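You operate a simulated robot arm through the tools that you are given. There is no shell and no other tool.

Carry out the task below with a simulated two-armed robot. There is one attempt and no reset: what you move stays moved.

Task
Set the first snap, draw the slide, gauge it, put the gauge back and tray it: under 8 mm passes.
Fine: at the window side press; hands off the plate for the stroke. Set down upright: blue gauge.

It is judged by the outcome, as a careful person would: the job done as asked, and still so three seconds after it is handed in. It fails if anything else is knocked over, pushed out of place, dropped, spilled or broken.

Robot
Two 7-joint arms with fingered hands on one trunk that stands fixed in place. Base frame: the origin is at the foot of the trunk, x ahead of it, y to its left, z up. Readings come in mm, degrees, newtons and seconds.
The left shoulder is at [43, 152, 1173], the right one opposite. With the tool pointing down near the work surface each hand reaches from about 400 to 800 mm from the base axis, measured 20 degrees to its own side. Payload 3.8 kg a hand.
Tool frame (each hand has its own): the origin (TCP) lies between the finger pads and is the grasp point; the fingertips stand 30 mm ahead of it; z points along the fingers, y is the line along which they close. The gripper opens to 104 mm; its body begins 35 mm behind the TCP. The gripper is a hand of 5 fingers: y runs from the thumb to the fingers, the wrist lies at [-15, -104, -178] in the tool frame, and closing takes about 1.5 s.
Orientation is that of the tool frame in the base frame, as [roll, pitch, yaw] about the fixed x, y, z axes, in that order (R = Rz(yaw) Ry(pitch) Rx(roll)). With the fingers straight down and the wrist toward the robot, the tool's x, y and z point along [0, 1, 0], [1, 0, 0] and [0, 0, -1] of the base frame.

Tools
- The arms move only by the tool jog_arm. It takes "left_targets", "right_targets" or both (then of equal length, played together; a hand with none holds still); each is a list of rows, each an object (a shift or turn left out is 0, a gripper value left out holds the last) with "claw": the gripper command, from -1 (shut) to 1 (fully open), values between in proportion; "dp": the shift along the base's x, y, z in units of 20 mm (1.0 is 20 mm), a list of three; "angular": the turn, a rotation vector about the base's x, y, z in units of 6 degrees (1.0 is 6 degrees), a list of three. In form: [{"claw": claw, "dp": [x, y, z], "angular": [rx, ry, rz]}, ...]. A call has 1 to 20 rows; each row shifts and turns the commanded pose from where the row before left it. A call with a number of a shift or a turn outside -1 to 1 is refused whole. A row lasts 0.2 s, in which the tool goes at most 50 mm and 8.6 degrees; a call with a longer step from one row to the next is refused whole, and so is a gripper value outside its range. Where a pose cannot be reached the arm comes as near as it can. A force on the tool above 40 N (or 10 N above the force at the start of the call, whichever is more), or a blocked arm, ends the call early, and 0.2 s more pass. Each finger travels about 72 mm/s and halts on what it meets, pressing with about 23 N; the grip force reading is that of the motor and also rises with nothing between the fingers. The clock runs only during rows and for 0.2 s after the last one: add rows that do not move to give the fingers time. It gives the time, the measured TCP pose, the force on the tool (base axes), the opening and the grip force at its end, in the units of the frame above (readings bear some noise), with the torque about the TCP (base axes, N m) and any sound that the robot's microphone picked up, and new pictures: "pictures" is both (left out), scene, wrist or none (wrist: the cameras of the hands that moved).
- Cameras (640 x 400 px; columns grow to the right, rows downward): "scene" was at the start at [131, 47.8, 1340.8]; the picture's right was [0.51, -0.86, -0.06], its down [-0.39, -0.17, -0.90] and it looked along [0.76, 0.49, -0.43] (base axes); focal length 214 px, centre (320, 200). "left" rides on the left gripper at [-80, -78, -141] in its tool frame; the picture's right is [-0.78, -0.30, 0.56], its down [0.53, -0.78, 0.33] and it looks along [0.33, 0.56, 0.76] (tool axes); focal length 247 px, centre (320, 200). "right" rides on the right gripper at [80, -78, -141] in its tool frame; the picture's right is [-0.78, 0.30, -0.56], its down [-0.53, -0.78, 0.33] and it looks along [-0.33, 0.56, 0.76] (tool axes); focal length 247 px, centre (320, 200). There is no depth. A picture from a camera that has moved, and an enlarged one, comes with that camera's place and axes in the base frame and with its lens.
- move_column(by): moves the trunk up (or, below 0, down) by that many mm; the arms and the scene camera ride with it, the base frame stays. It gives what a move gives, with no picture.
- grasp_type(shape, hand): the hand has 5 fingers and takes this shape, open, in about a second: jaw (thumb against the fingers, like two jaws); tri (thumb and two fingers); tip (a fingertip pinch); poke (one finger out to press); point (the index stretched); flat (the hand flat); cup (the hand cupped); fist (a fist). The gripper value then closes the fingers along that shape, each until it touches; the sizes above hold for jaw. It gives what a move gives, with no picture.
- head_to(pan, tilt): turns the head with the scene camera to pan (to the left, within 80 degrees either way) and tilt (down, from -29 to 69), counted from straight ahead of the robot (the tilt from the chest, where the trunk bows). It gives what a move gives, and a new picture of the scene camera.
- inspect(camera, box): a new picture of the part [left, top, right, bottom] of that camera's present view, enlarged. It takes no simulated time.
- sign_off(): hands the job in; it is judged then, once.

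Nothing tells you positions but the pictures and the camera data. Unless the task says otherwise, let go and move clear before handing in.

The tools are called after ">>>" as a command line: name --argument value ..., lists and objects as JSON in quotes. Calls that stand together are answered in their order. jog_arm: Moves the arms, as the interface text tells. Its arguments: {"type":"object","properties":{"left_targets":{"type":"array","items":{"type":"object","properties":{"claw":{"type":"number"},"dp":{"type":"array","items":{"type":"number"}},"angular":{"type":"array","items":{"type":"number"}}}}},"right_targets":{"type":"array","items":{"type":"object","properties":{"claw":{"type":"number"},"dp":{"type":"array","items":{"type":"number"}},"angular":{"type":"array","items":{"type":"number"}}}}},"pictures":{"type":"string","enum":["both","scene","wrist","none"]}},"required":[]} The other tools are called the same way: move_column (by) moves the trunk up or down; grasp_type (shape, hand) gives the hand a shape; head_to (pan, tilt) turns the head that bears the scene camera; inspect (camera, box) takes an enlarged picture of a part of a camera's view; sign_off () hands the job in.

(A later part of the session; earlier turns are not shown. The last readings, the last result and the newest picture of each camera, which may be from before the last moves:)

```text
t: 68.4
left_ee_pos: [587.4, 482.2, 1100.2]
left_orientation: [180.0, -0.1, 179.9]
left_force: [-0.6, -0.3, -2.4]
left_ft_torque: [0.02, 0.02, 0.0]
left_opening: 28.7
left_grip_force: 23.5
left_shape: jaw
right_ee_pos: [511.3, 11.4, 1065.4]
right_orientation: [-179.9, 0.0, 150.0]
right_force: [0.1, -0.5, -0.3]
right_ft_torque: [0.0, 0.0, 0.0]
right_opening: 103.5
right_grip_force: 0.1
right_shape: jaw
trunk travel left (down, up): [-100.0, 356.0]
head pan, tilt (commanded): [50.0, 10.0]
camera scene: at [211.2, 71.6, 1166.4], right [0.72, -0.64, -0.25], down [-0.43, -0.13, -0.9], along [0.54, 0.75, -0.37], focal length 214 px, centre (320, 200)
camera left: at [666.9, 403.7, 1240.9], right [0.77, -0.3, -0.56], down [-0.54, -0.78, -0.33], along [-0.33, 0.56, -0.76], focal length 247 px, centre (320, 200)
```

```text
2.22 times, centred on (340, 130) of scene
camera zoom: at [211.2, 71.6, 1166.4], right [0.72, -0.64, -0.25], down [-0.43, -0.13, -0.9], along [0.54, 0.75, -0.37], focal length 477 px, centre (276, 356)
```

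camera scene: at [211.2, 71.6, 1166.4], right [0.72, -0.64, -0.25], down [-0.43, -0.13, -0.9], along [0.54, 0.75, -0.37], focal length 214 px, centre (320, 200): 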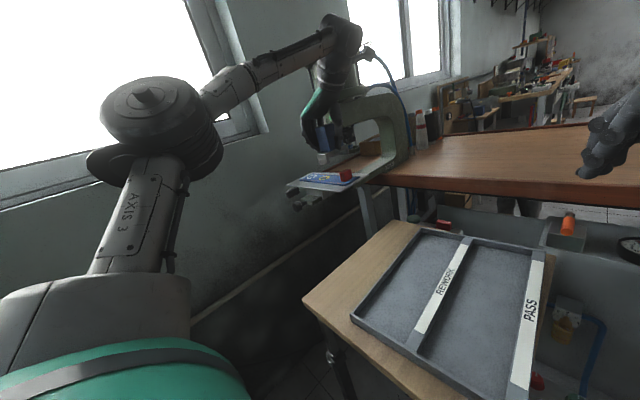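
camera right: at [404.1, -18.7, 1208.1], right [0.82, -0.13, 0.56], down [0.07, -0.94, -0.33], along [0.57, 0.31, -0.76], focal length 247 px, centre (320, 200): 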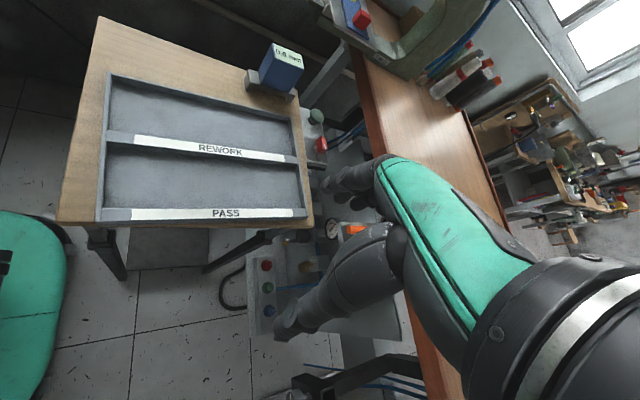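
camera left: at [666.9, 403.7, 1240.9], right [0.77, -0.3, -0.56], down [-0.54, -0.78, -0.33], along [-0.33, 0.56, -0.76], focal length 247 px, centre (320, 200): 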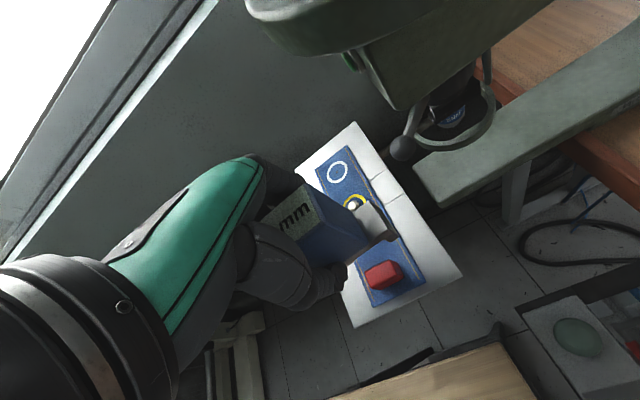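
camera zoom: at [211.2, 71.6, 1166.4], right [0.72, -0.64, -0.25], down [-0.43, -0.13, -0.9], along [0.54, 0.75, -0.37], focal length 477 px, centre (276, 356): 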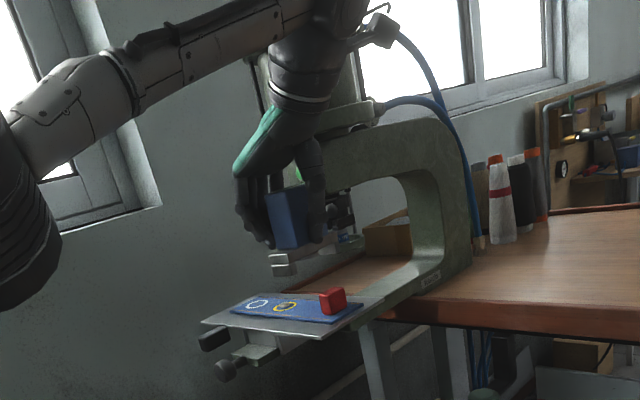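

>>> inspect --camera "left" --box '[230, 0, 530, 190]'

>>> head_to --pan 45 --tilt 0

>>> inspect --camera "scene" --box '[240, 60, 440, 260]'

```text
2.11 times, centred on (380, 95) of left
camera zoom: at [666.9, 403.7, 1240.9], right [0.77, -0.3, -0.56], down [-0.54, -0.78, -0.33], along [-0.33, 0.56, -0.76], focal length 520 px, centre (194, 421)
```

zoom: 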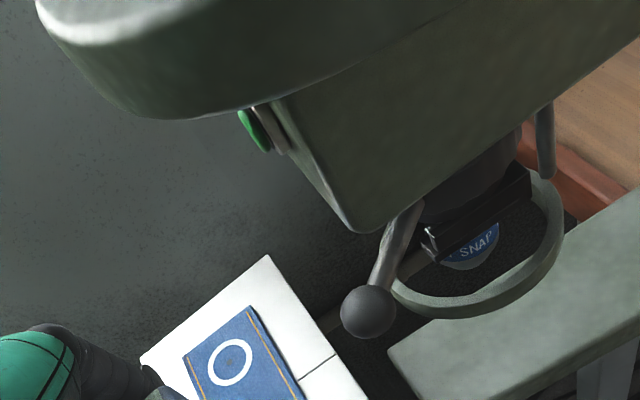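

```text
t: 69.1
left_ee_pos: [588.0, 481.2, 1100.6]
left_orientation: [-180.0, -0.2, 179.9]
left_force: [0.5, 0.1, -2.5]
left_ft_torque: [0.03, 0.01, 0.02]
left_opening: 28.8
left_grip_force: 22.9
left_shape: jaw
right_ee_pos: [511.7, 10.9, 1066.5]
right_orientation: [-179.8, 0.0, 150.0]
right_force: [0.3, 0.4, 0.6]
right_ft_torque: [0.02, -0.02, -0.01]
right_opening: 103.9
right_grip_force: 0.2
right_shape: jaw
trunk travel left (down, up): [-100.0, 356.0]
head pan, tilt (commanded): [45.0, 0.0]
camera scene: at [220.0, 63.4, 1180.3], right [0.67, -0.71, -0.23], down [-0.33, 0.0, -0.95], along [0.67, 0.71, -0.23], focal length 214 px, centre (320, 200)
```

scene: 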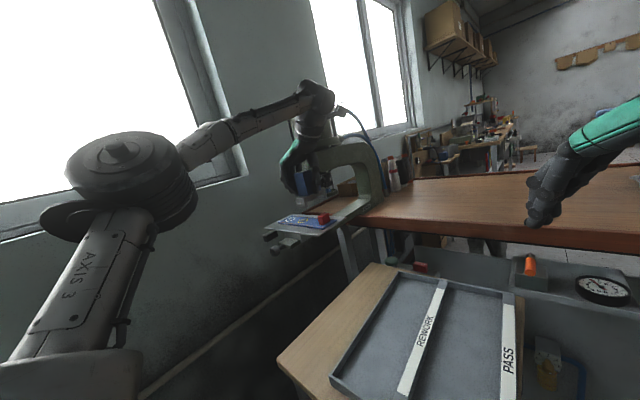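

```text
2.00 times, centred on (340, 160) of scene
camera zoom: at [220.0, 63.4, 1180.3], right [0.67, -0.71, -0.23], down [-0.33, 0.0, -0.95], along [0.67, 0.71, -0.23], focal length 429 px, centre (280, 280)
```

zoom: 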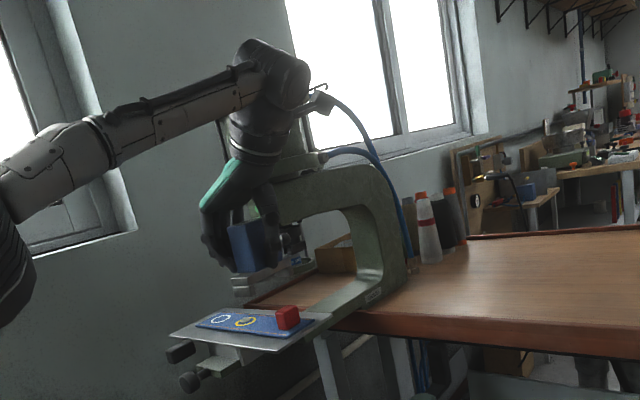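

The press head's flange and the wrist camera will be close, so I'll turn the hand a few degrees clockwise (which also squares the gauge) while moving over the snap.

>>> jog_arm --left_targets '[{"dp": [0.05, 0.6, 0], "angular": [0, 0, -0.2], "claw": -1}, {"dp": [0.05, 0.7, 0], "angular": [0, 0, -0.2], "claw": -1}, {"dp": [0.05, 0.7, 0], "angular": [0, 0, -0.2], "claw": -1}, {"dp": [0.05, 0.7, 0], "angular": [0, 0, -0.2], "claw": -1}, {"dp": [0.05, 0.7, 0], "claw": -1}, {"dp": [0, 0.4, 0], "claw": -1}]'

>>> inspect --camera "left" --box '[230, 120, 470, 290]'

>>> inspect --camera "scene" --box '[260, 130, 360, 260]'

>>> inspect --camera "left" --box '[230, 0, 530, 190]'

```text
t: 70.5
left_ee_pos: [593.8, 559.2, 1100.1]
left_orientation: [180.0, -0.1, 175.0]
left_force: [-0.7, 0.0, -3.4]
left_ft_torque: [-0.03, 0.01, -0.02]
left_opening: 29.3
left_grip_force: 23.2
left_shape: jaw
right_ee_pos: [511.2, 11.3, 1066.7]
right_orientation: [-179.9, 0.1, 150.0]
right_force: [0.3, 0.0, 0.6]
right_ft_torque: [0.0, -0.01, -0.02]
right_opening: 103.7
right_grip_force: 0.0
right_shape: jaw
trunk travel left (down, up): [-100.0, 356.0]
head pan, tilt (commanded): [45.0, 0.0]
camera scene: at [220.0, 63.7, 1180.4], right [0.67, -0.71, -0.23], down [-0.32, 0.0, -0.95], along [0.67, 0.71, -0.23], focal length 214 px, centre (320, 200)
camera left: at [665.4, 472.7, 1241.5], right [0.75, -0.36, -0.56], down [-0.6, -0.73, -0.33], along [-0.29, 0.58, -0.76], focal length 247 px, centre (320, 200)
```

scene: 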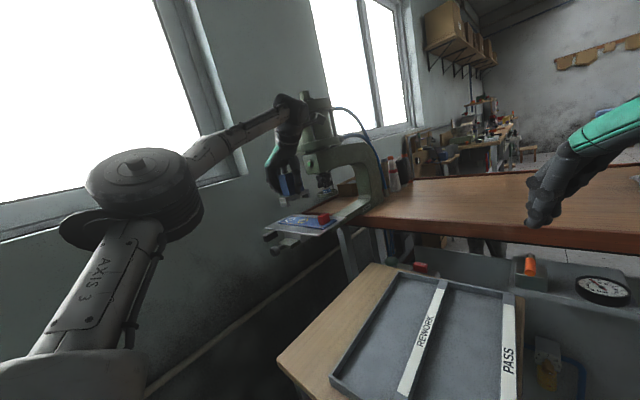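
left: 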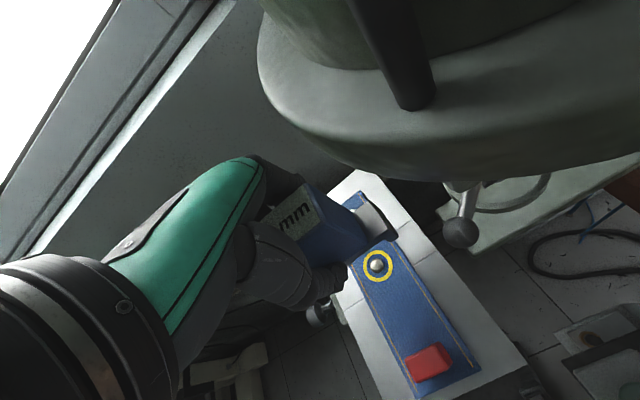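

```text
2.35 times, centred on (350, 205) of left
camera zoom: at [665.4, 472.7, 1241.5], right [0.75, -0.36, -0.56], down [-0.6, -0.73, -0.33], along [-0.29, 0.58, -0.76], focal length 581 px, centre (249, 188)
```

zoom: 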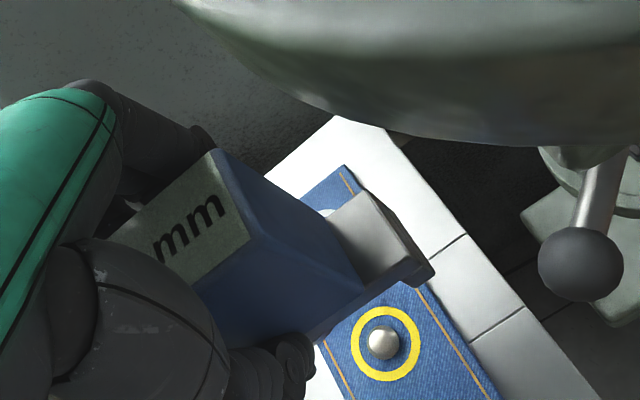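

```text
3.08 times, centred on (310, 195) of scene
camera zoom: at [220.0, 63.7, 1180.4], right [0.67, -0.71, -0.23], down [-0.32, 0.0, -0.95], along [0.67, 0.71, -0.23], focal length 660 px, centre (351, 215)
```

zoom: 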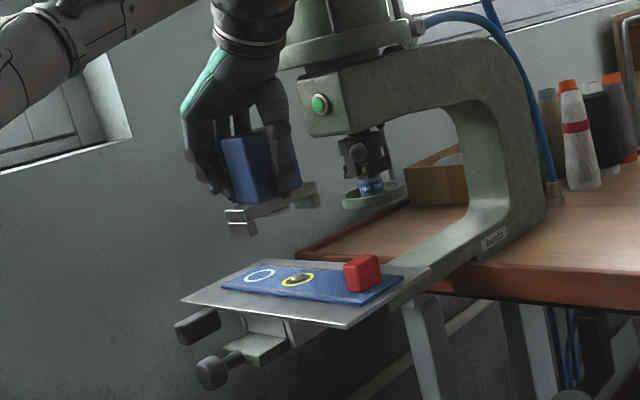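

```text
2.11 times, centred on (380, 95) of left
camera zoom: at [665.4, 472.7, 1241.5], right [0.75, -0.36, -0.56], down [-0.6, -0.73, -0.33], along [-0.29, 0.58, -0.76], focal length 520 px, centre (194, 421)
```

zoom: 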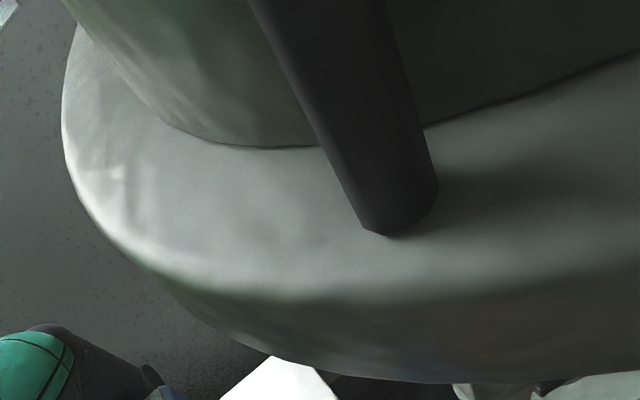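

The gauge appears centred over the snap within about 2 mm and the camera clears the flange by ~27 mm. I'll lower 30 mm and re-check.

>>> jog_arm --left_targets '[{"dp": [0, 0, -0.5], "claw": -1}, {"dp": [0, 0, -0.5], "claw": -1}, {"dp": [0, 0, -0.5], "claw": -1}]'

>>> inspect --camera "left" --box '[260, 160, 440, 300]'

>>> inspect --camera "scene" --box '[260, 160, 350, 250]'

```text
t: 71.3
left_ee_pos: [593.6, 557.7, 1067.9]
left_orientation: [180.0, -0.1, 175.1]
left_force: [0.3, 0.6, -3.5]
left_ft_torque: [0.0, 0.01, 0.0]
left_opening: 29.0
left_grip_force: 22.7
left_shape: jaw
right_ee_pos: [511.7, 11.5, 1067.0]
right_orientation: [-179.9, 0.0, 150.0]
right_force: [-0.1, 0.4, -0.4]
right_ft_torque: [0.02, -0.02, 0.0]
right_opening: 103.7
right_grip_force: 0.1
right_shape: jaw
trunk travel left (down, up): [-100.0, 356.0]
head pan, tilt (commanded): [45.0, 0.0]
camera scene: at [220.1, 63.7, 1180.3], right [0.67, -0.71, -0.23], down [-0.33, 0.0, -0.95], along [0.67, 0.71, -0.23], focal length 214 px, centre (320, 200)
camera left: at [665.3, 472.8, 1210.8], right [0.75, -0.36, -0.56], down [-0.6, -0.73, -0.33], along [-0.29, 0.58, -0.76], focal length 247 px, centre (320, 200)
```

scene: 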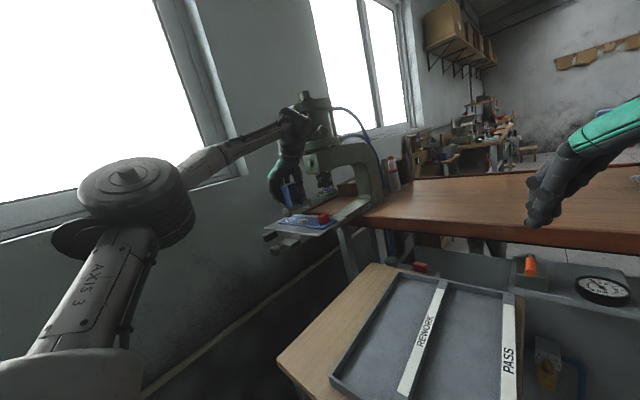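
left: 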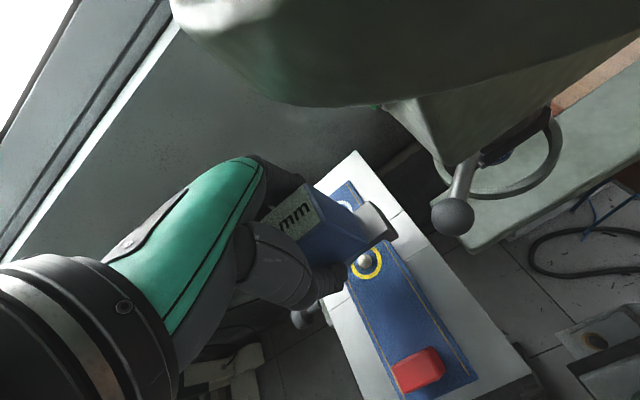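

```text
2.86 times, centred on (350, 230) of left
camera zoom: at [665.3, 472.8, 1210.8], right [0.75, -0.36, -0.56], down [-0.6, -0.73, -0.33], along [-0.29, 0.58, -0.76], focal length 706 px, centre (234, 114)
```

zoom: 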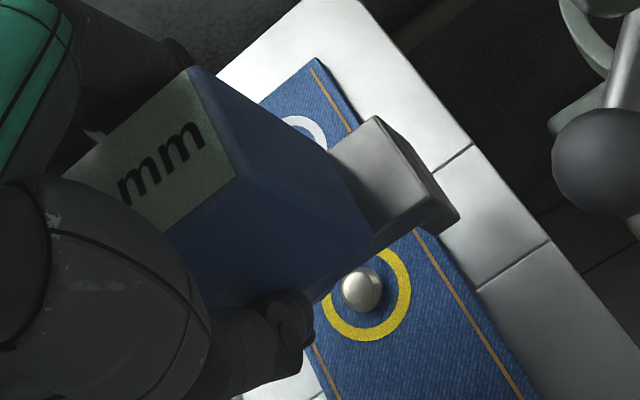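

```text
4.44 times, centred on (305, 205) of scene
camera zoom: at [220.1, 63.7, 1180.3], right [0.67, -0.71, -0.23], down [-0.33, 0.0, -0.95], along [0.67, 0.71, -0.23], focal length 953 px, centre (387, 178)
```

zoom: 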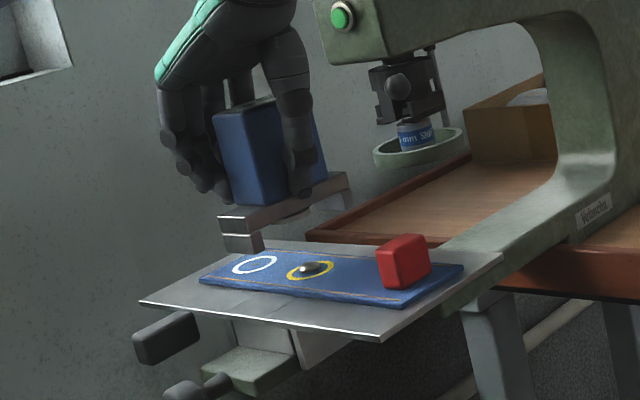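

>>> inspect --camera "scene" --box '[282, 190, 342, 240]'

>>> inspect --camera "left" --box '[320, 180, 420, 260]'

```text
8.00 times, centred on (312, 215) of scene
camera zoom: at [220.1, 63.7, 1180.3], right [0.67, -0.71, -0.23], down [-0.33, 0.0, -0.95], along [0.67, 0.71, -0.23], focal length 1716 px, centre (384, 80)
```

zoom: 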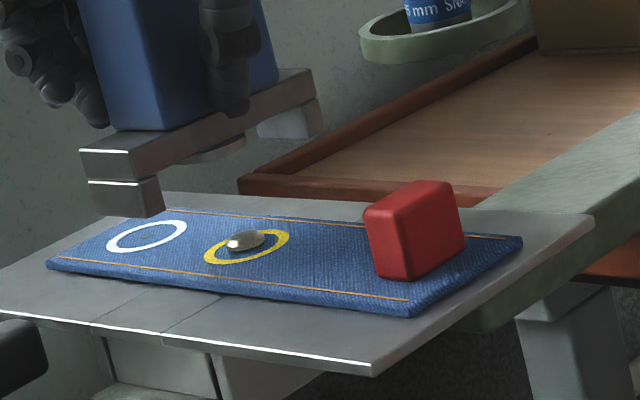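

```text
5.00 times, centred on (370, 220) of left
camera zoom: at [665.3, 472.8, 1210.8], right [0.75, -0.36, -0.56], down [-0.6, -0.73, -0.33], along [-0.29, 0.58, -0.76], focal length 1235 px, centre (70, 100)
```

zoom: 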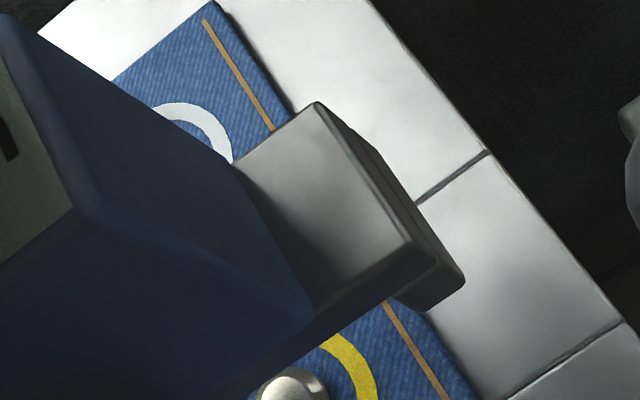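

The feet look set to fall either side of the cloth with small margins. I'll go down in smaller steps and check the near foot from the scene camera and the far foot from the wrist camera.

>>> jog_arm --left_targets '[{"dp": [0, 0, -0.35], "claw": -1}, {"dp": [0, 0, -0.35], "claw": -1}]' --pictures "none"

>>> inspect --camera "scene" --box '[272, 190, 332, 240]'

>>> inspect --camera "left" --box '[320, 180, 420, 260]'

```text
t: 71.9
left_ee_pos: [593.0, 558.6, 1056.1]
left_orientation: [-180.0, -0.1, 175.2]
left_force: [0.1, 0.4, -3.5]
left_ft_torque: [-0.03, 0.0, 0.01]
left_opening: 29.1
left_grip_force: 23.5
left_shape: jaw
right_ee_pos: [511.2, 10.6, 1066.9]
right_orientation: [-179.9, 0.1, 150.0]
right_force: [-0.1, -0.4, 0.0]
right_ft_torque: [0.03, 0.0, 0.02]
right_opening: 103.8
right_grip_force: 0.1
right_shape: jaw
trunk travel left (down, up): [-100.0, 356.0]
head pan, tilt (commanded): [45.0, 0.0]
```

```text
8.00 times, centred on (302, 215) of scene
camera zoom: at [220.1, 63.7, 1180.3], right [0.67, -0.71, -0.23], down [-0.33, 0.0, -0.95], along [0.67, 0.71, -0.23], focal length 1716 px, centre (464, 80)
```

zoom: 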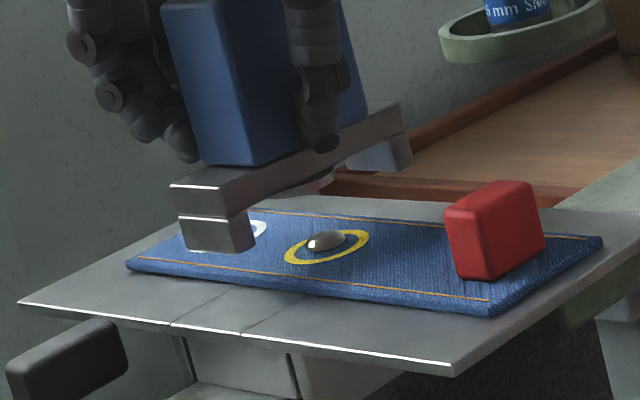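

```text
5.00 times, centred on (370, 220) of left
camera zoom: at [665.4, 472.9, 1197.2], right [0.75, -0.36, -0.56], down [-0.6, -0.73, -0.33], along [-0.29, 0.58, -0.76], focal length 1235 px, centre (70, 100)
```

zoom: 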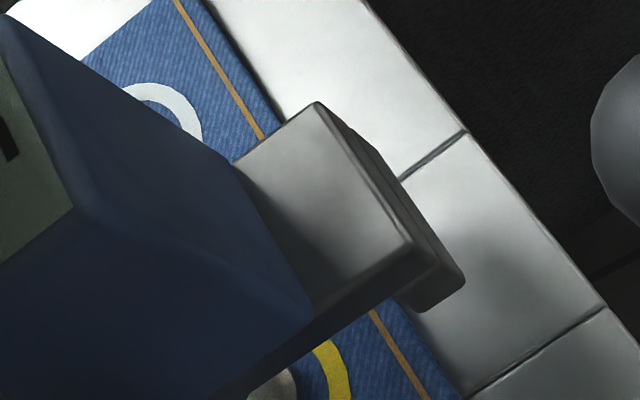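

>>> jog_arm --left_targets '[{"dp": [0, 0, -0.3], "claw": -1}]' --pictures "none"

>>> inspect --camera "scene" --box '[282, 195, 322, 235]'

>>> inspect --camera "left" --box '[330, 190, 410, 260]'

```text
t: 72.3
left_ee_pos: [593.4, 558.7, 1050.7]
left_orientation: [-180.0, -0.2, 175.1]
left_force: [0.1, 0.4, -3.3]
left_ft_torque: [-0.03, 0.03, 0.05]
left_opening: 28.9
left_grip_force: 22.6
left_shape: jaw
right_ee_pos: [510.8, 10.6, 1065.8]
right_orientation: [-179.9, -0.1, 150.0]
right_force: [0.3, 0.6, 0.4]
right_ft_torque: [0.0, 0.0, 0.02]
right_opening: 103.7
right_grip_force: 0.0
right_shape: jaw
trunk travel left (down, up): [-100.0, 356.0]
head pan, tilt (commanded): [45.0, 0.0]
```

```text
10.00 times, centred on (302, 215) of scene
camera zoom: at [220.1, 63.8, 1180.3], right [0.67, -0.71, -0.23], down [-0.33, 0.0, -0.95], along [0.67, 0.71, -0.23], focal length 2145 px, centre (500, 50)
```

zoom: 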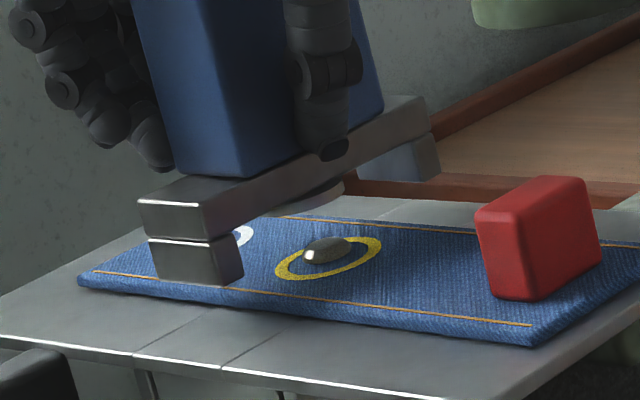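

```text
5.71 times, centred on (370, 225) of left
camera zoom: at [665.5, 473.1, 1191.3], right [0.75, -0.36, -0.56], down [-0.6, -0.73, -0.33], along [-0.29, 0.58, -0.76], focal length 1411 px, centre (34, 57)
```

zoom: 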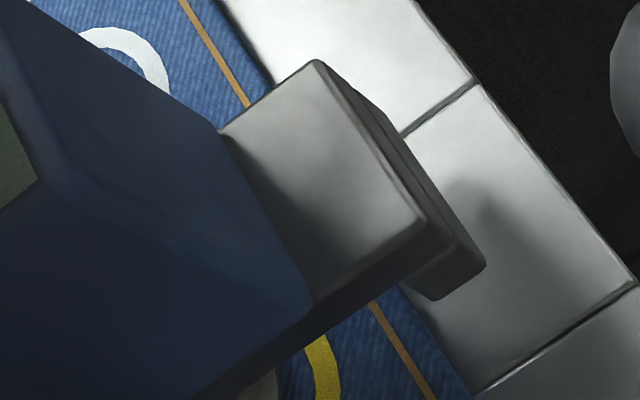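

The wrist view suggests the gauge is within ~3 mm of the snap; I'll nudge +2 mm in x and −3 mm in y and continue down until the feet touch.

>>> jog_arm --left_targets '[{"dp": [0.1, -0.15, -0.1], "claw": -1}, {"dp": [0, 0, -0.1], "claw": -1}, {"dp": [0, 0, -0.1], "claw": -1}]' --pictures "none"

>>> inspect --camera "scene" --box '[282, 195, 322, 235]'

>>> inspect --camera "left" --box '[330, 190, 410, 260]'

```text
t: 73.1
left_ee_pos: [596.0, 555.4, 1044.1]
left_orientation: [179.9, 0.0, 175.0]
left_force: [-0.3, 0.1, -3.3]
left_ft_torque: [0.0, -0.03, -0.04]
left_opening: 29.0
left_grip_force: 22.7
left_shape: jaw
right_ee_pos: [511.0, 12.0, 1067.6]
right_orientation: [-179.9, 0.0, 150.1]
right_force: [0.3, -0.5, 0.7]
right_ft_torque: [0.04, 0.01, 0.0]
right_opening: 103.7
right_grip_force: 0.1
right_shape: jaw
trunk travel left (down, up): [-100.0, 356.0]
head pan, tilt (commanded): [45.0, 0.0]
```

```text
10.00 times, centred on (302, 215) of scene
camera zoom: at [220.0, 63.5, 1180.4], right [0.67, -0.71, -0.23], down [-0.32, 0.0, -0.95], along [0.67, 0.71, -0.23], focal length 2145 px, centre (500, 50)
```

zoom: 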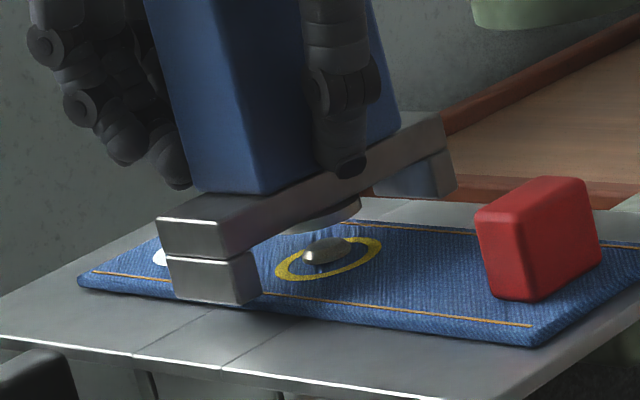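

```text
5.71 times, centred on (370, 225) of left
camera zoom: at [667.5, 469.9, 1185.4], right [0.75, -0.36, -0.56], down [-0.6, -0.73, -0.33], along [-0.29, 0.58, -0.76], focal length 1411 px, centre (34, 57)
```

zoom: 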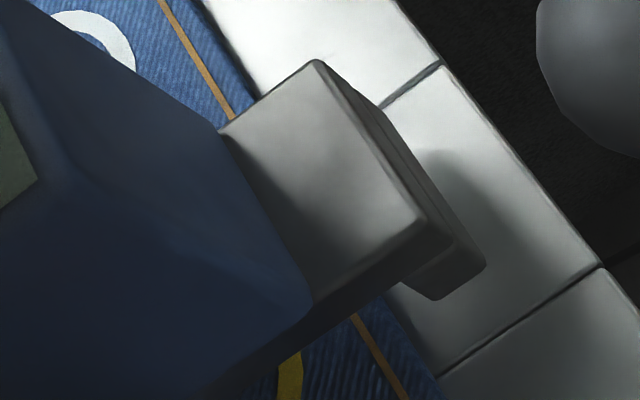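

With about 10 mm left to go, the projection lands exactly on the snap. Continuing down in 2 mm steps until contact.

>>> jog_arm --left_targets '[{"dp": [0, 0, -0.1], "claw": -1}, {"dp": [0, 0, -0.1], "claw": -1}, {"dp": [0, 0, -0.1], "claw": -1}, {"dp": [0, 0, -0.05], "claw": -1}]' --pictures "none"

>>> inspect --camera "scene" --box '[282, 195, 322, 235]'

>>> inspect --camera "left" --box '[330, 190, 410, 260]'

```text
t: 74.1
left_ee_pos: [595.3, 556.5, 1036.2]
left_orientation: [180.0, -0.1, 175.1]
left_force: [-0.5, 0.1, -3.2]
left_ft_torque: [0.05, 0.02, -0.03]
left_opening: 29.1
left_grip_force: 22.8
left_shape: jaw
right_ee_pos: [511.3, 9.4, 1066.0]
right_orientation: [-179.9, 0.0, 150.1]
right_force: [0.2, 0.4, 0.9]
right_ft_torque: [-0.02, 0.03, -0.01]
right_opening: 103.7
right_grip_force: 0.0
right_shape: jaw
trunk travel left (down, up): [-100.0, 356.0]
head pan, tilt (commanded): [45.0, 0.0]
```

```text
10.00 times, centred on (302, 215) of scene
camera zoom: at [220.0, 63.5, 1180.4], right [0.67, -0.71, -0.23], down [-0.32, 0.0, -0.95], along [0.67, 0.71, -0.23], focal length 2145 px, centre (500, 50)
```

zoom: 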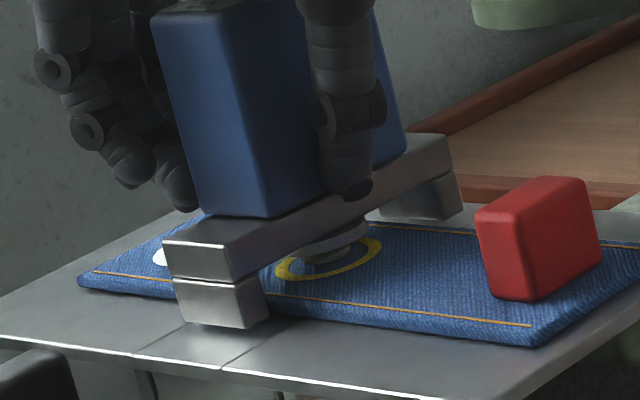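

```text
5.71 times, centred on (370, 225) of left
camera zoom: at [667.4, 469.7, 1178.4], right [0.75, -0.36, -0.56], down [-0.6, -0.73, -0.33], along [-0.29, 0.58, -0.76], focal length 1411 px, centre (34, 57)
```

zoom: 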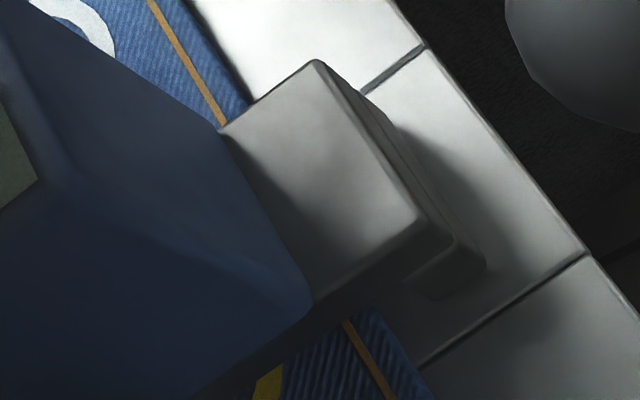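

>>> jog_arm --left_targets '[{"dp": [0, 0, -0.06], "claw": -1}, {"dp": [0, 0, -0.06], "claw": -1}, {"dp": [0, 0, -0.06], "claw": -1}, {"claw": -1}]' --pictures "none"

>>> inspect --camera "scene" --box '[282, 195, 322, 235]'

```text
t: 75.1
left_ee_pos: [593.5, 555.6, 1034.3]
left_orientation: [179.9, -0.1, 175.1]
left_force: [1.0, 0.7, 2.0]
left_ft_torque: [0.01, -0.06, -0.04]
left_opening: 29.0
left_grip_force: 23.6
left_shape: jaw
right_ee_pos: [509.9, 11.0, 1066.7]
right_orientation: [-179.9, 0.0, 150.0]
right_force: [-0.2, -0.8, -0.7]
right_ft_torque: [0.02, 0.0, 0.0]
right_opening: 103.8
right_grip_force: 0.1
right_shape: jaw
trunk travel left (down, up): [-100.0, 356.0]
head pan, tilt (commanded): [45.0, 0.0]
```

```text
10.00 times, centred on (302, 215) of scene
camera zoom: at [219.7, 63.2, 1180.5], right [0.67, -0.71, -0.23], down [-0.32, 0.0, -0.95], along [0.67, 0.71, -0.23], focal length 2145 px, centre (500, 50)
```

zoom: 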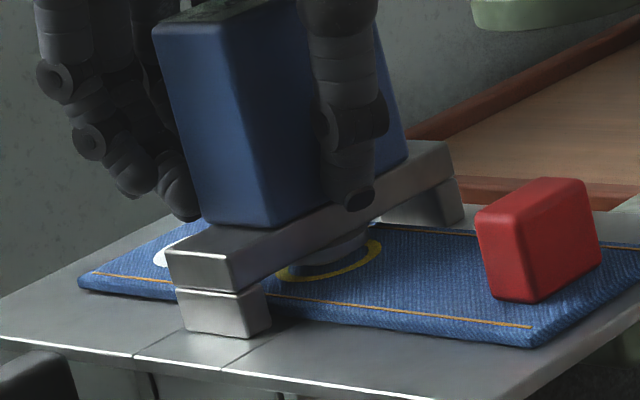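

The feet are on the plate (force reversed to +2 N). I'll open the fingers gently and rise clear.

>>> jog_arm --left_targets '[{"claw": -0.5}, {"claw": -0.35}, {"claw": -0.2}, {"claw": 0}, {"claw": 0.2}, {"claw": 0.2}]' --pictures "none"

>>> inspect --camera "scene" --box '[272, 175, 332, 235]'

>>> inspect --camera "left" --box '[240, 160, 440, 300]'

```text
t: 76.5
left_ee_pos: [594.8, 555.3, 1033.4]
left_orientation: [-179.9, -0.1, 175.1]
left_force: [-0.5, -0.9, -0.2]
left_ft_torque: [0.01, 0.0, -0.02]
left_opening: 61.9
left_grip_force: 0.1
left_shape: jaw
right_ee_pos: [510.7, 10.6, 1066.2]
right_orientation: [-179.9, -0.1, 150.0]
right_force: [-0.2, -0.2, 0.0]
right_ft_torque: [0.02, 0.0, 0.0]
right_opening: 103.6
right_grip_force: 0.1
right_shape: jaw
trunk travel left (down, up): [-100.0, 356.0]
head pan, tilt (commanded): [45.0, 0.0]
```

```text
6.67 times, centred on (302, 205) of scene
camera zoom: at [219.7, 63.2, 1180.5], right [0.67, -0.71, -0.23], down [-0.32, 0.0, -0.95], along [0.67, 0.71, -0.23], focal length 1430 px, centre (440, 167)
```

zoom: 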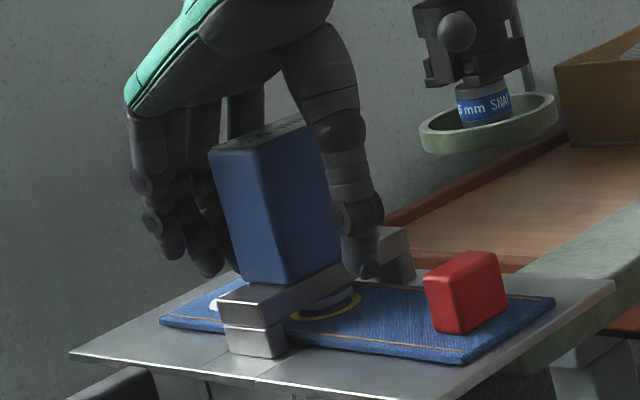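

```text
2.86 times, centred on (340, 230) of left
camera zoom: at [666.8, 469.6, 1175.1], right [0.75, -0.36, -0.56], down [-0.6, -0.73, -0.33], along [-0.29, 0.58, -0.76], focal length 706 px, centre (263, 114)
```

zoom: 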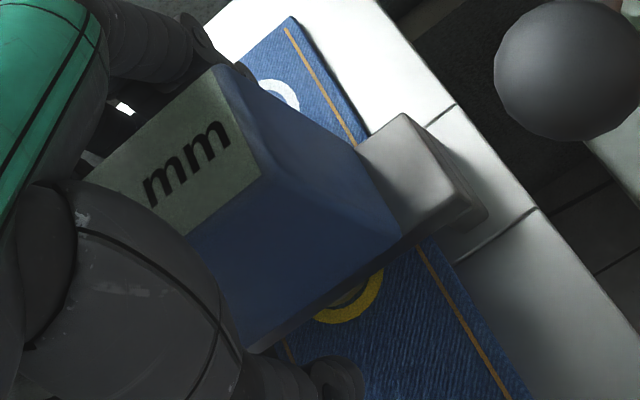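

>>> jog_arm --left_targets '[{"dp": [0, 0, 0.4]}, {"dp": [0, 0, 0.6]}, {"dp": [0, 0, 0.8]}, {"dp": [0, 0, 0.8]}, {"dp": [0, 0, 0.8]}, {"dp": [0, 0, 0.8]}]'

>>> inspect --camera "left" --box '[240, 160, 440, 300]'

>>> inspect --camera "scene" --box '[272, 175, 332, 235]'

```text
t: 77.9
left_ee_pos: [594.4, 554.4, 1118.2]
left_orientation: [-179.9, -0.1, 175.0]
left_force: [-0.4, -0.2, 0.0]
left_ft_torque: [0.01, 0.02, -0.03]
left_opening: 62.2
left_grip_force: 0.0
left_shape: jaw
right_ee_pos: [511.9, 10.2, 1065.6]
right_orientation: [-179.9, -0.1, 150.0]
right_force: [-0.2, -0.3, -0.2]
right_ft_torque: [-0.01, 0.01, -0.01]
right_opening: 103.6
right_grip_force: 0.1
right_shape: jaw
trunk travel left (down, up): [-100.0, 356.0]
head pan, tilt (commanded): [45.0, 0.0]
camera scene: at [219.6, 62.9, 1180.5], right [0.67, -0.71, -0.23], down [-0.32, 0.0, -0.95], along [0.67, 0.71, -0.23], focal length 214 px, centre (320, 200)
camera left: at [666.6, 469.2, 1259.4], right [0.75, -0.36, -0.56], down [-0.6, -0.73, -0.33], along [-0.29, 0.58, -0.76], focal length 247 px, centre (320, 200)
```

scene: 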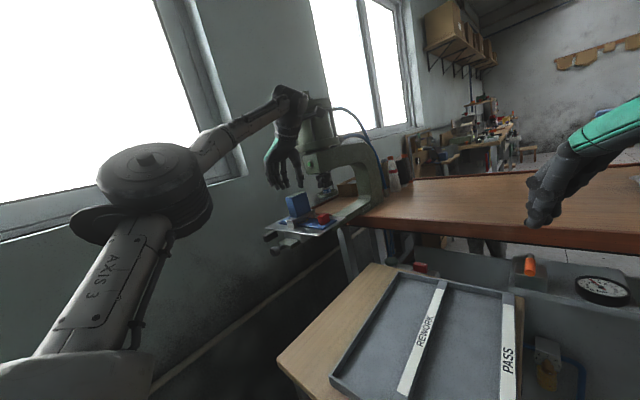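
left: 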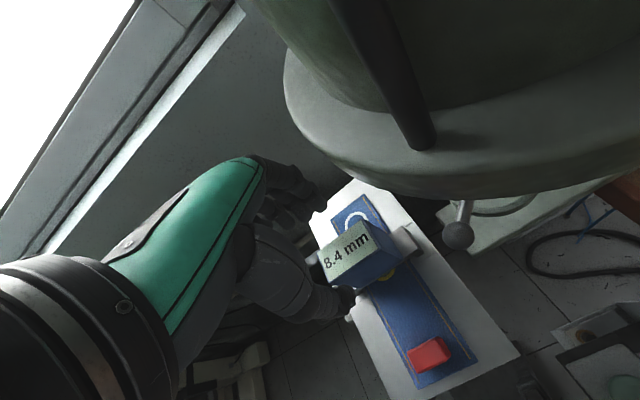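

```text
2.86 times, centred on (340, 230) of left
camera zoom: at [666.6, 469.2, 1259.4], right [0.75, -0.36, -0.56], down [-0.6, -0.73, -0.33], along [-0.29, 0.58, -0.76], focal length 706 px, centre (263, 114)
```

zoom: 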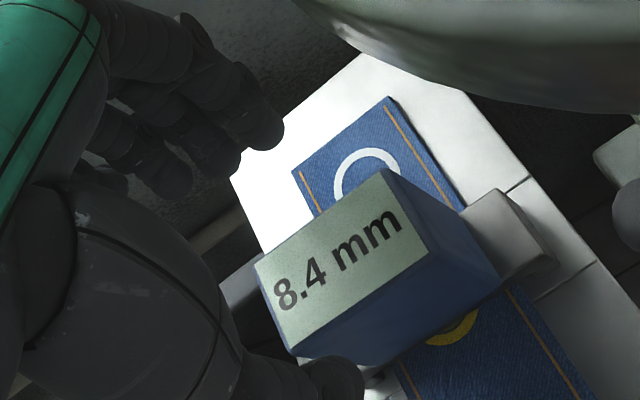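

```text
6.67 times, centred on (302, 205) of scene
camera zoom: at [219.6, 62.9, 1180.5], right [0.67, -0.71, -0.23], down [-0.32, 0.0, -0.95], along [0.67, 0.71, -0.23], focal length 1430 px, centre (440, 167)
```

zoom: 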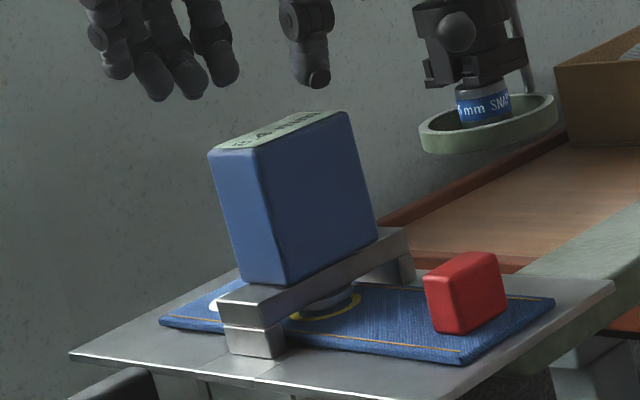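

The gauge shows a reading; let me zoom to be certain of it and check that it stands squarely on both feet.

>>> inspect --camera "left" --box '[310, 215, 390, 285]'

>>> inspect --camera "scene" --box '[282, 185, 332, 235]'

```text
5.71 times, centred on (350, 250) of left
camera zoom: at [666.6, 469.2, 1259.4], right [0.75, -0.36, -0.56], down [-0.6, -0.73, -0.33], along [-0.29, 0.58, -0.76], focal length 1411 px, centre (149, -86)
```

zoom: 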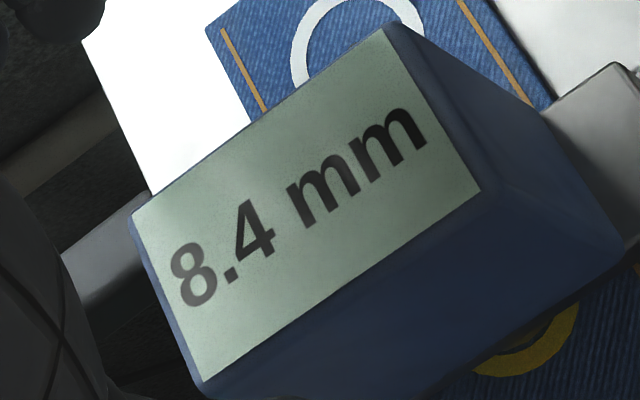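

```text
8.00 times, centred on (307, 210) of scene
camera zoom: at [219.6, 62.9, 1180.5], right [0.67, -0.71, -0.23], down [-0.32, 0.0, -0.95], along [0.67, 0.71, -0.23], focal length 1716 px, centre (424, 120)
```

zoom: 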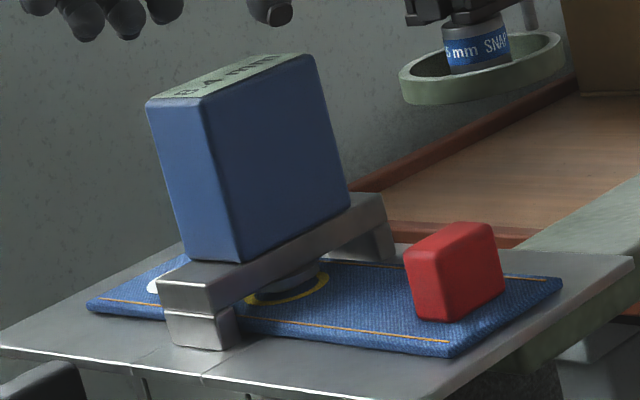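

The reading is 8.4 mm, over the 8 mm limit, so this piece goes to REWORK. Now I pick the gauge up again to take it back.

>>> jog_arm --left_targets '[{"dp": [0, 0.05, -0.7], "claw": 0.2}, {"dp": [0, 0, -0.7], "claw": 0.2}, {"dp": [0, 0, -0.7], "claw": 0.2}, {"dp": [0, 0, -0.7], "claw": 0.2}, {"dp": [0, 0, -0.7], "claw": 0.2}, {"dp": [0, 0, -0.6], "claw": 0.2}]' --pictures "none"

>>> inspect --camera "scene" --box '[272, 175, 332, 235]'

>>> inspect --camera "left" --box '[240, 160, 440, 300]'

```text
t: 79.3
left_ee_pos: [596.5, 555.3, 1036.2]
left_orientation: [-180.0, -0.2, 175.1]
left_force: [-0.1, 0.4, -0.5]
left_ft_torque: [0.02, -0.04, -0.03]
left_opening: 61.8
left_grip_force: 0.0
left_shape: jaw
right_ee_pos: [511.1, 10.9, 1065.4]
right_orientation: [-179.9, 0.1, 150.1]
right_force: [-0.2, -0.2, 0.2]
right_ft_torque: [0.0, -0.02, 0.0]
right_opening: 103.9
right_grip_force: 0.1
right_shape: jaw
trunk travel left (down, up): [-100.0, 356.0]
head pan, tilt (commanded): [45.0, 0.0]
```

```text
6.67 times, centred on (302, 205) of scene
camera zoom: at [219.8, 63.5, 1180.4], right [0.67, -0.71, -0.23], down [-0.32, 0.0, -0.95], along [0.67, 0.71, -0.23], focal length 1430 px, centre (440, 167)
```

zoom: 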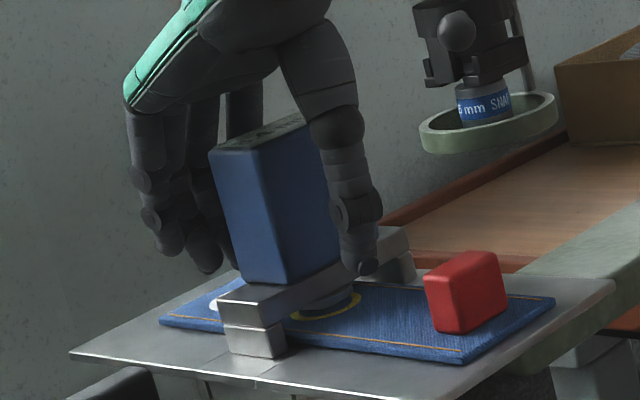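

```text
2.86 times, centred on (340, 230) of left
camera zoom: at [667.2, 470.3, 1176.5], right [0.75, -0.36, -0.56], down [-0.6, -0.73, -0.33], along [-0.29, 0.58, -0.76], focal length 706 px, centre (263, 114)
```

zoom: 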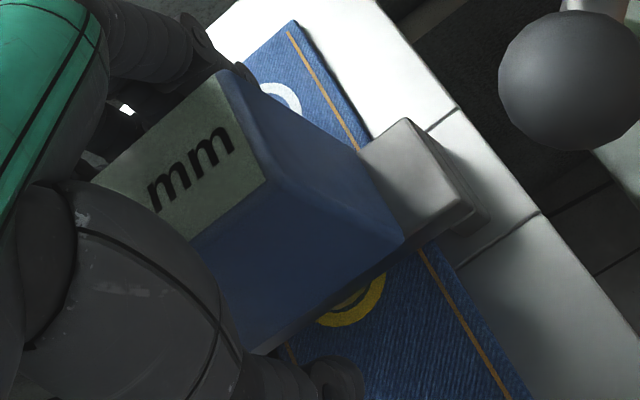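

Well positioned around the gauge; closing the fingers and lifting.

>>> jog_arm --left_targets '[{"claw": 0}, {"claw": -0.2}, {"claw": -0.3}, {"claw": -0.4}, {"claw": -0.5}, {"claw": -0.6}, {"claw": -0.8}, {"claw": -1}, {"claw": -1}]' --pictures "none"

>>> jog_arm --left_targets '[{"dp": [0, 0, 0.2], "claw": -1}, {"dp": [0, 0, 0.4], "claw": -1}, {"dp": [0, 0, 0.7], "claw": -1}, {"dp": [0, 0, 0.7], "claw": -1}, {"dp": [0, 0, 0.7], "claw": -1}, {"dp": [0, 0, 0.6], "claw": -1}]'

>>> inspect --camera "scene" --box '[262, 155, 342, 235]'

```text
t: 81.3
left_ee_pos: [594.8, 555.8, 1035.6]
left_orientation: [-180.0, -0.1, 175.1]
left_force: [-0.6, -0.7, -1.0]
left_ft_torque: [-0.04, 0.02, 0.01]
left_opening: 28.9
left_grip_force: 22.6
left_shape: jaw
right_ee_pos: [511.2, 10.6, 1065.7]
right_orientation: [-179.9, 0.0, 150.1]
right_force: [-0.4, -0.9, -0.5]
right_ft_torque: [0.01, -0.01, 0.02]
right_opening: 103.6
right_grip_force: 0.2
right_shape: jaw
trunk travel left (down, up): [-100.0, 356.0]
head pan, tilt (commanded): [45.0, 0.0]
```

```text
t: 82.7
left_ee_pos: [594.3, 556.8, 1102.4]
left_orientation: [-180.0, -0.1, 175.1]
left_force: [-0.4, 0.2, -3.0]
left_ft_torque: [0.0, 0.01, 0.0]
left_opening: 29.1
left_grip_force: 22.7
left_shape: jaw
right_ee_pos: [512.1, 11.3, 1065.1]
right_orientation: [-179.9, 0.1, 150.1]
right_force: [0.0, -0.7, 0.1]
right_ft_torque: [-0.01, -0.01, 0.01]
right_opening: 103.7
right_grip_force: 0.1
right_shape: jaw
trunk travel left (down, up): [-100.0, 356.0]
head pan, tilt (commanded): [45.0, 0.0]
camera scene: at [219.9, 63.3, 1180.4], right [0.67, -0.71, -0.23], down [-0.32, 0.0, -0.95], along [0.67, 0.71, -0.23], focal length 214 px, centre (320, 200)
camera left: at [666.6, 470.2, 1243.2], right [0.75, -0.36, -0.56], down [-0.6, -0.73, -0.33], along [-0.29, 0.58, -0.76], focal length 247 px, centre (320, 200)
```

scene: 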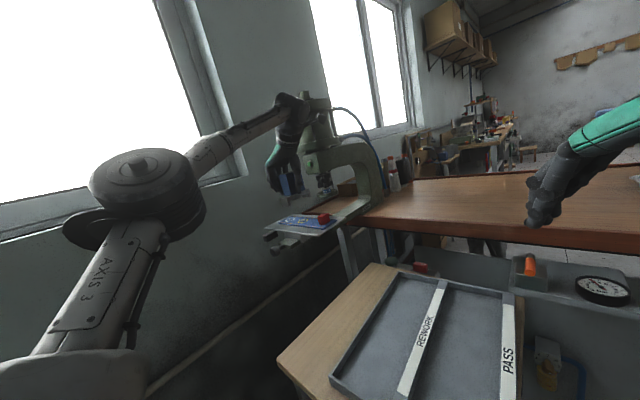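
left: 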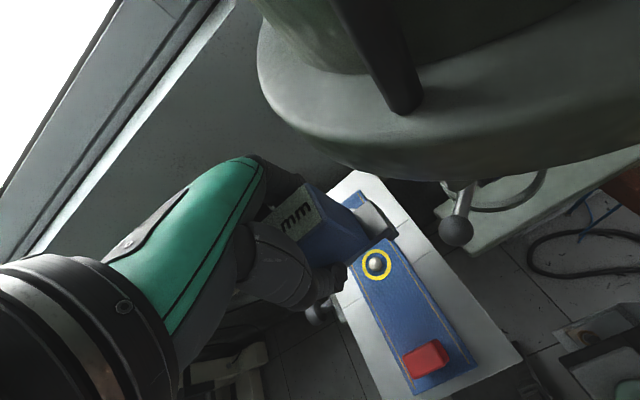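

```text
5.00 times, centred on (302, 195) of scene
camera zoom: at [219.9, 63.3, 1180.4], right [0.67, -0.71, -0.23], down [-0.32, 0.0, -0.95], along [0.67, 0.71, -0.23], focal length 1072 px, centre (410, 225)
```

zoom: 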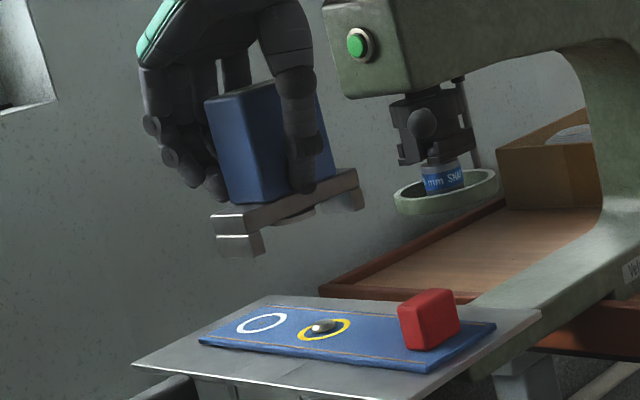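

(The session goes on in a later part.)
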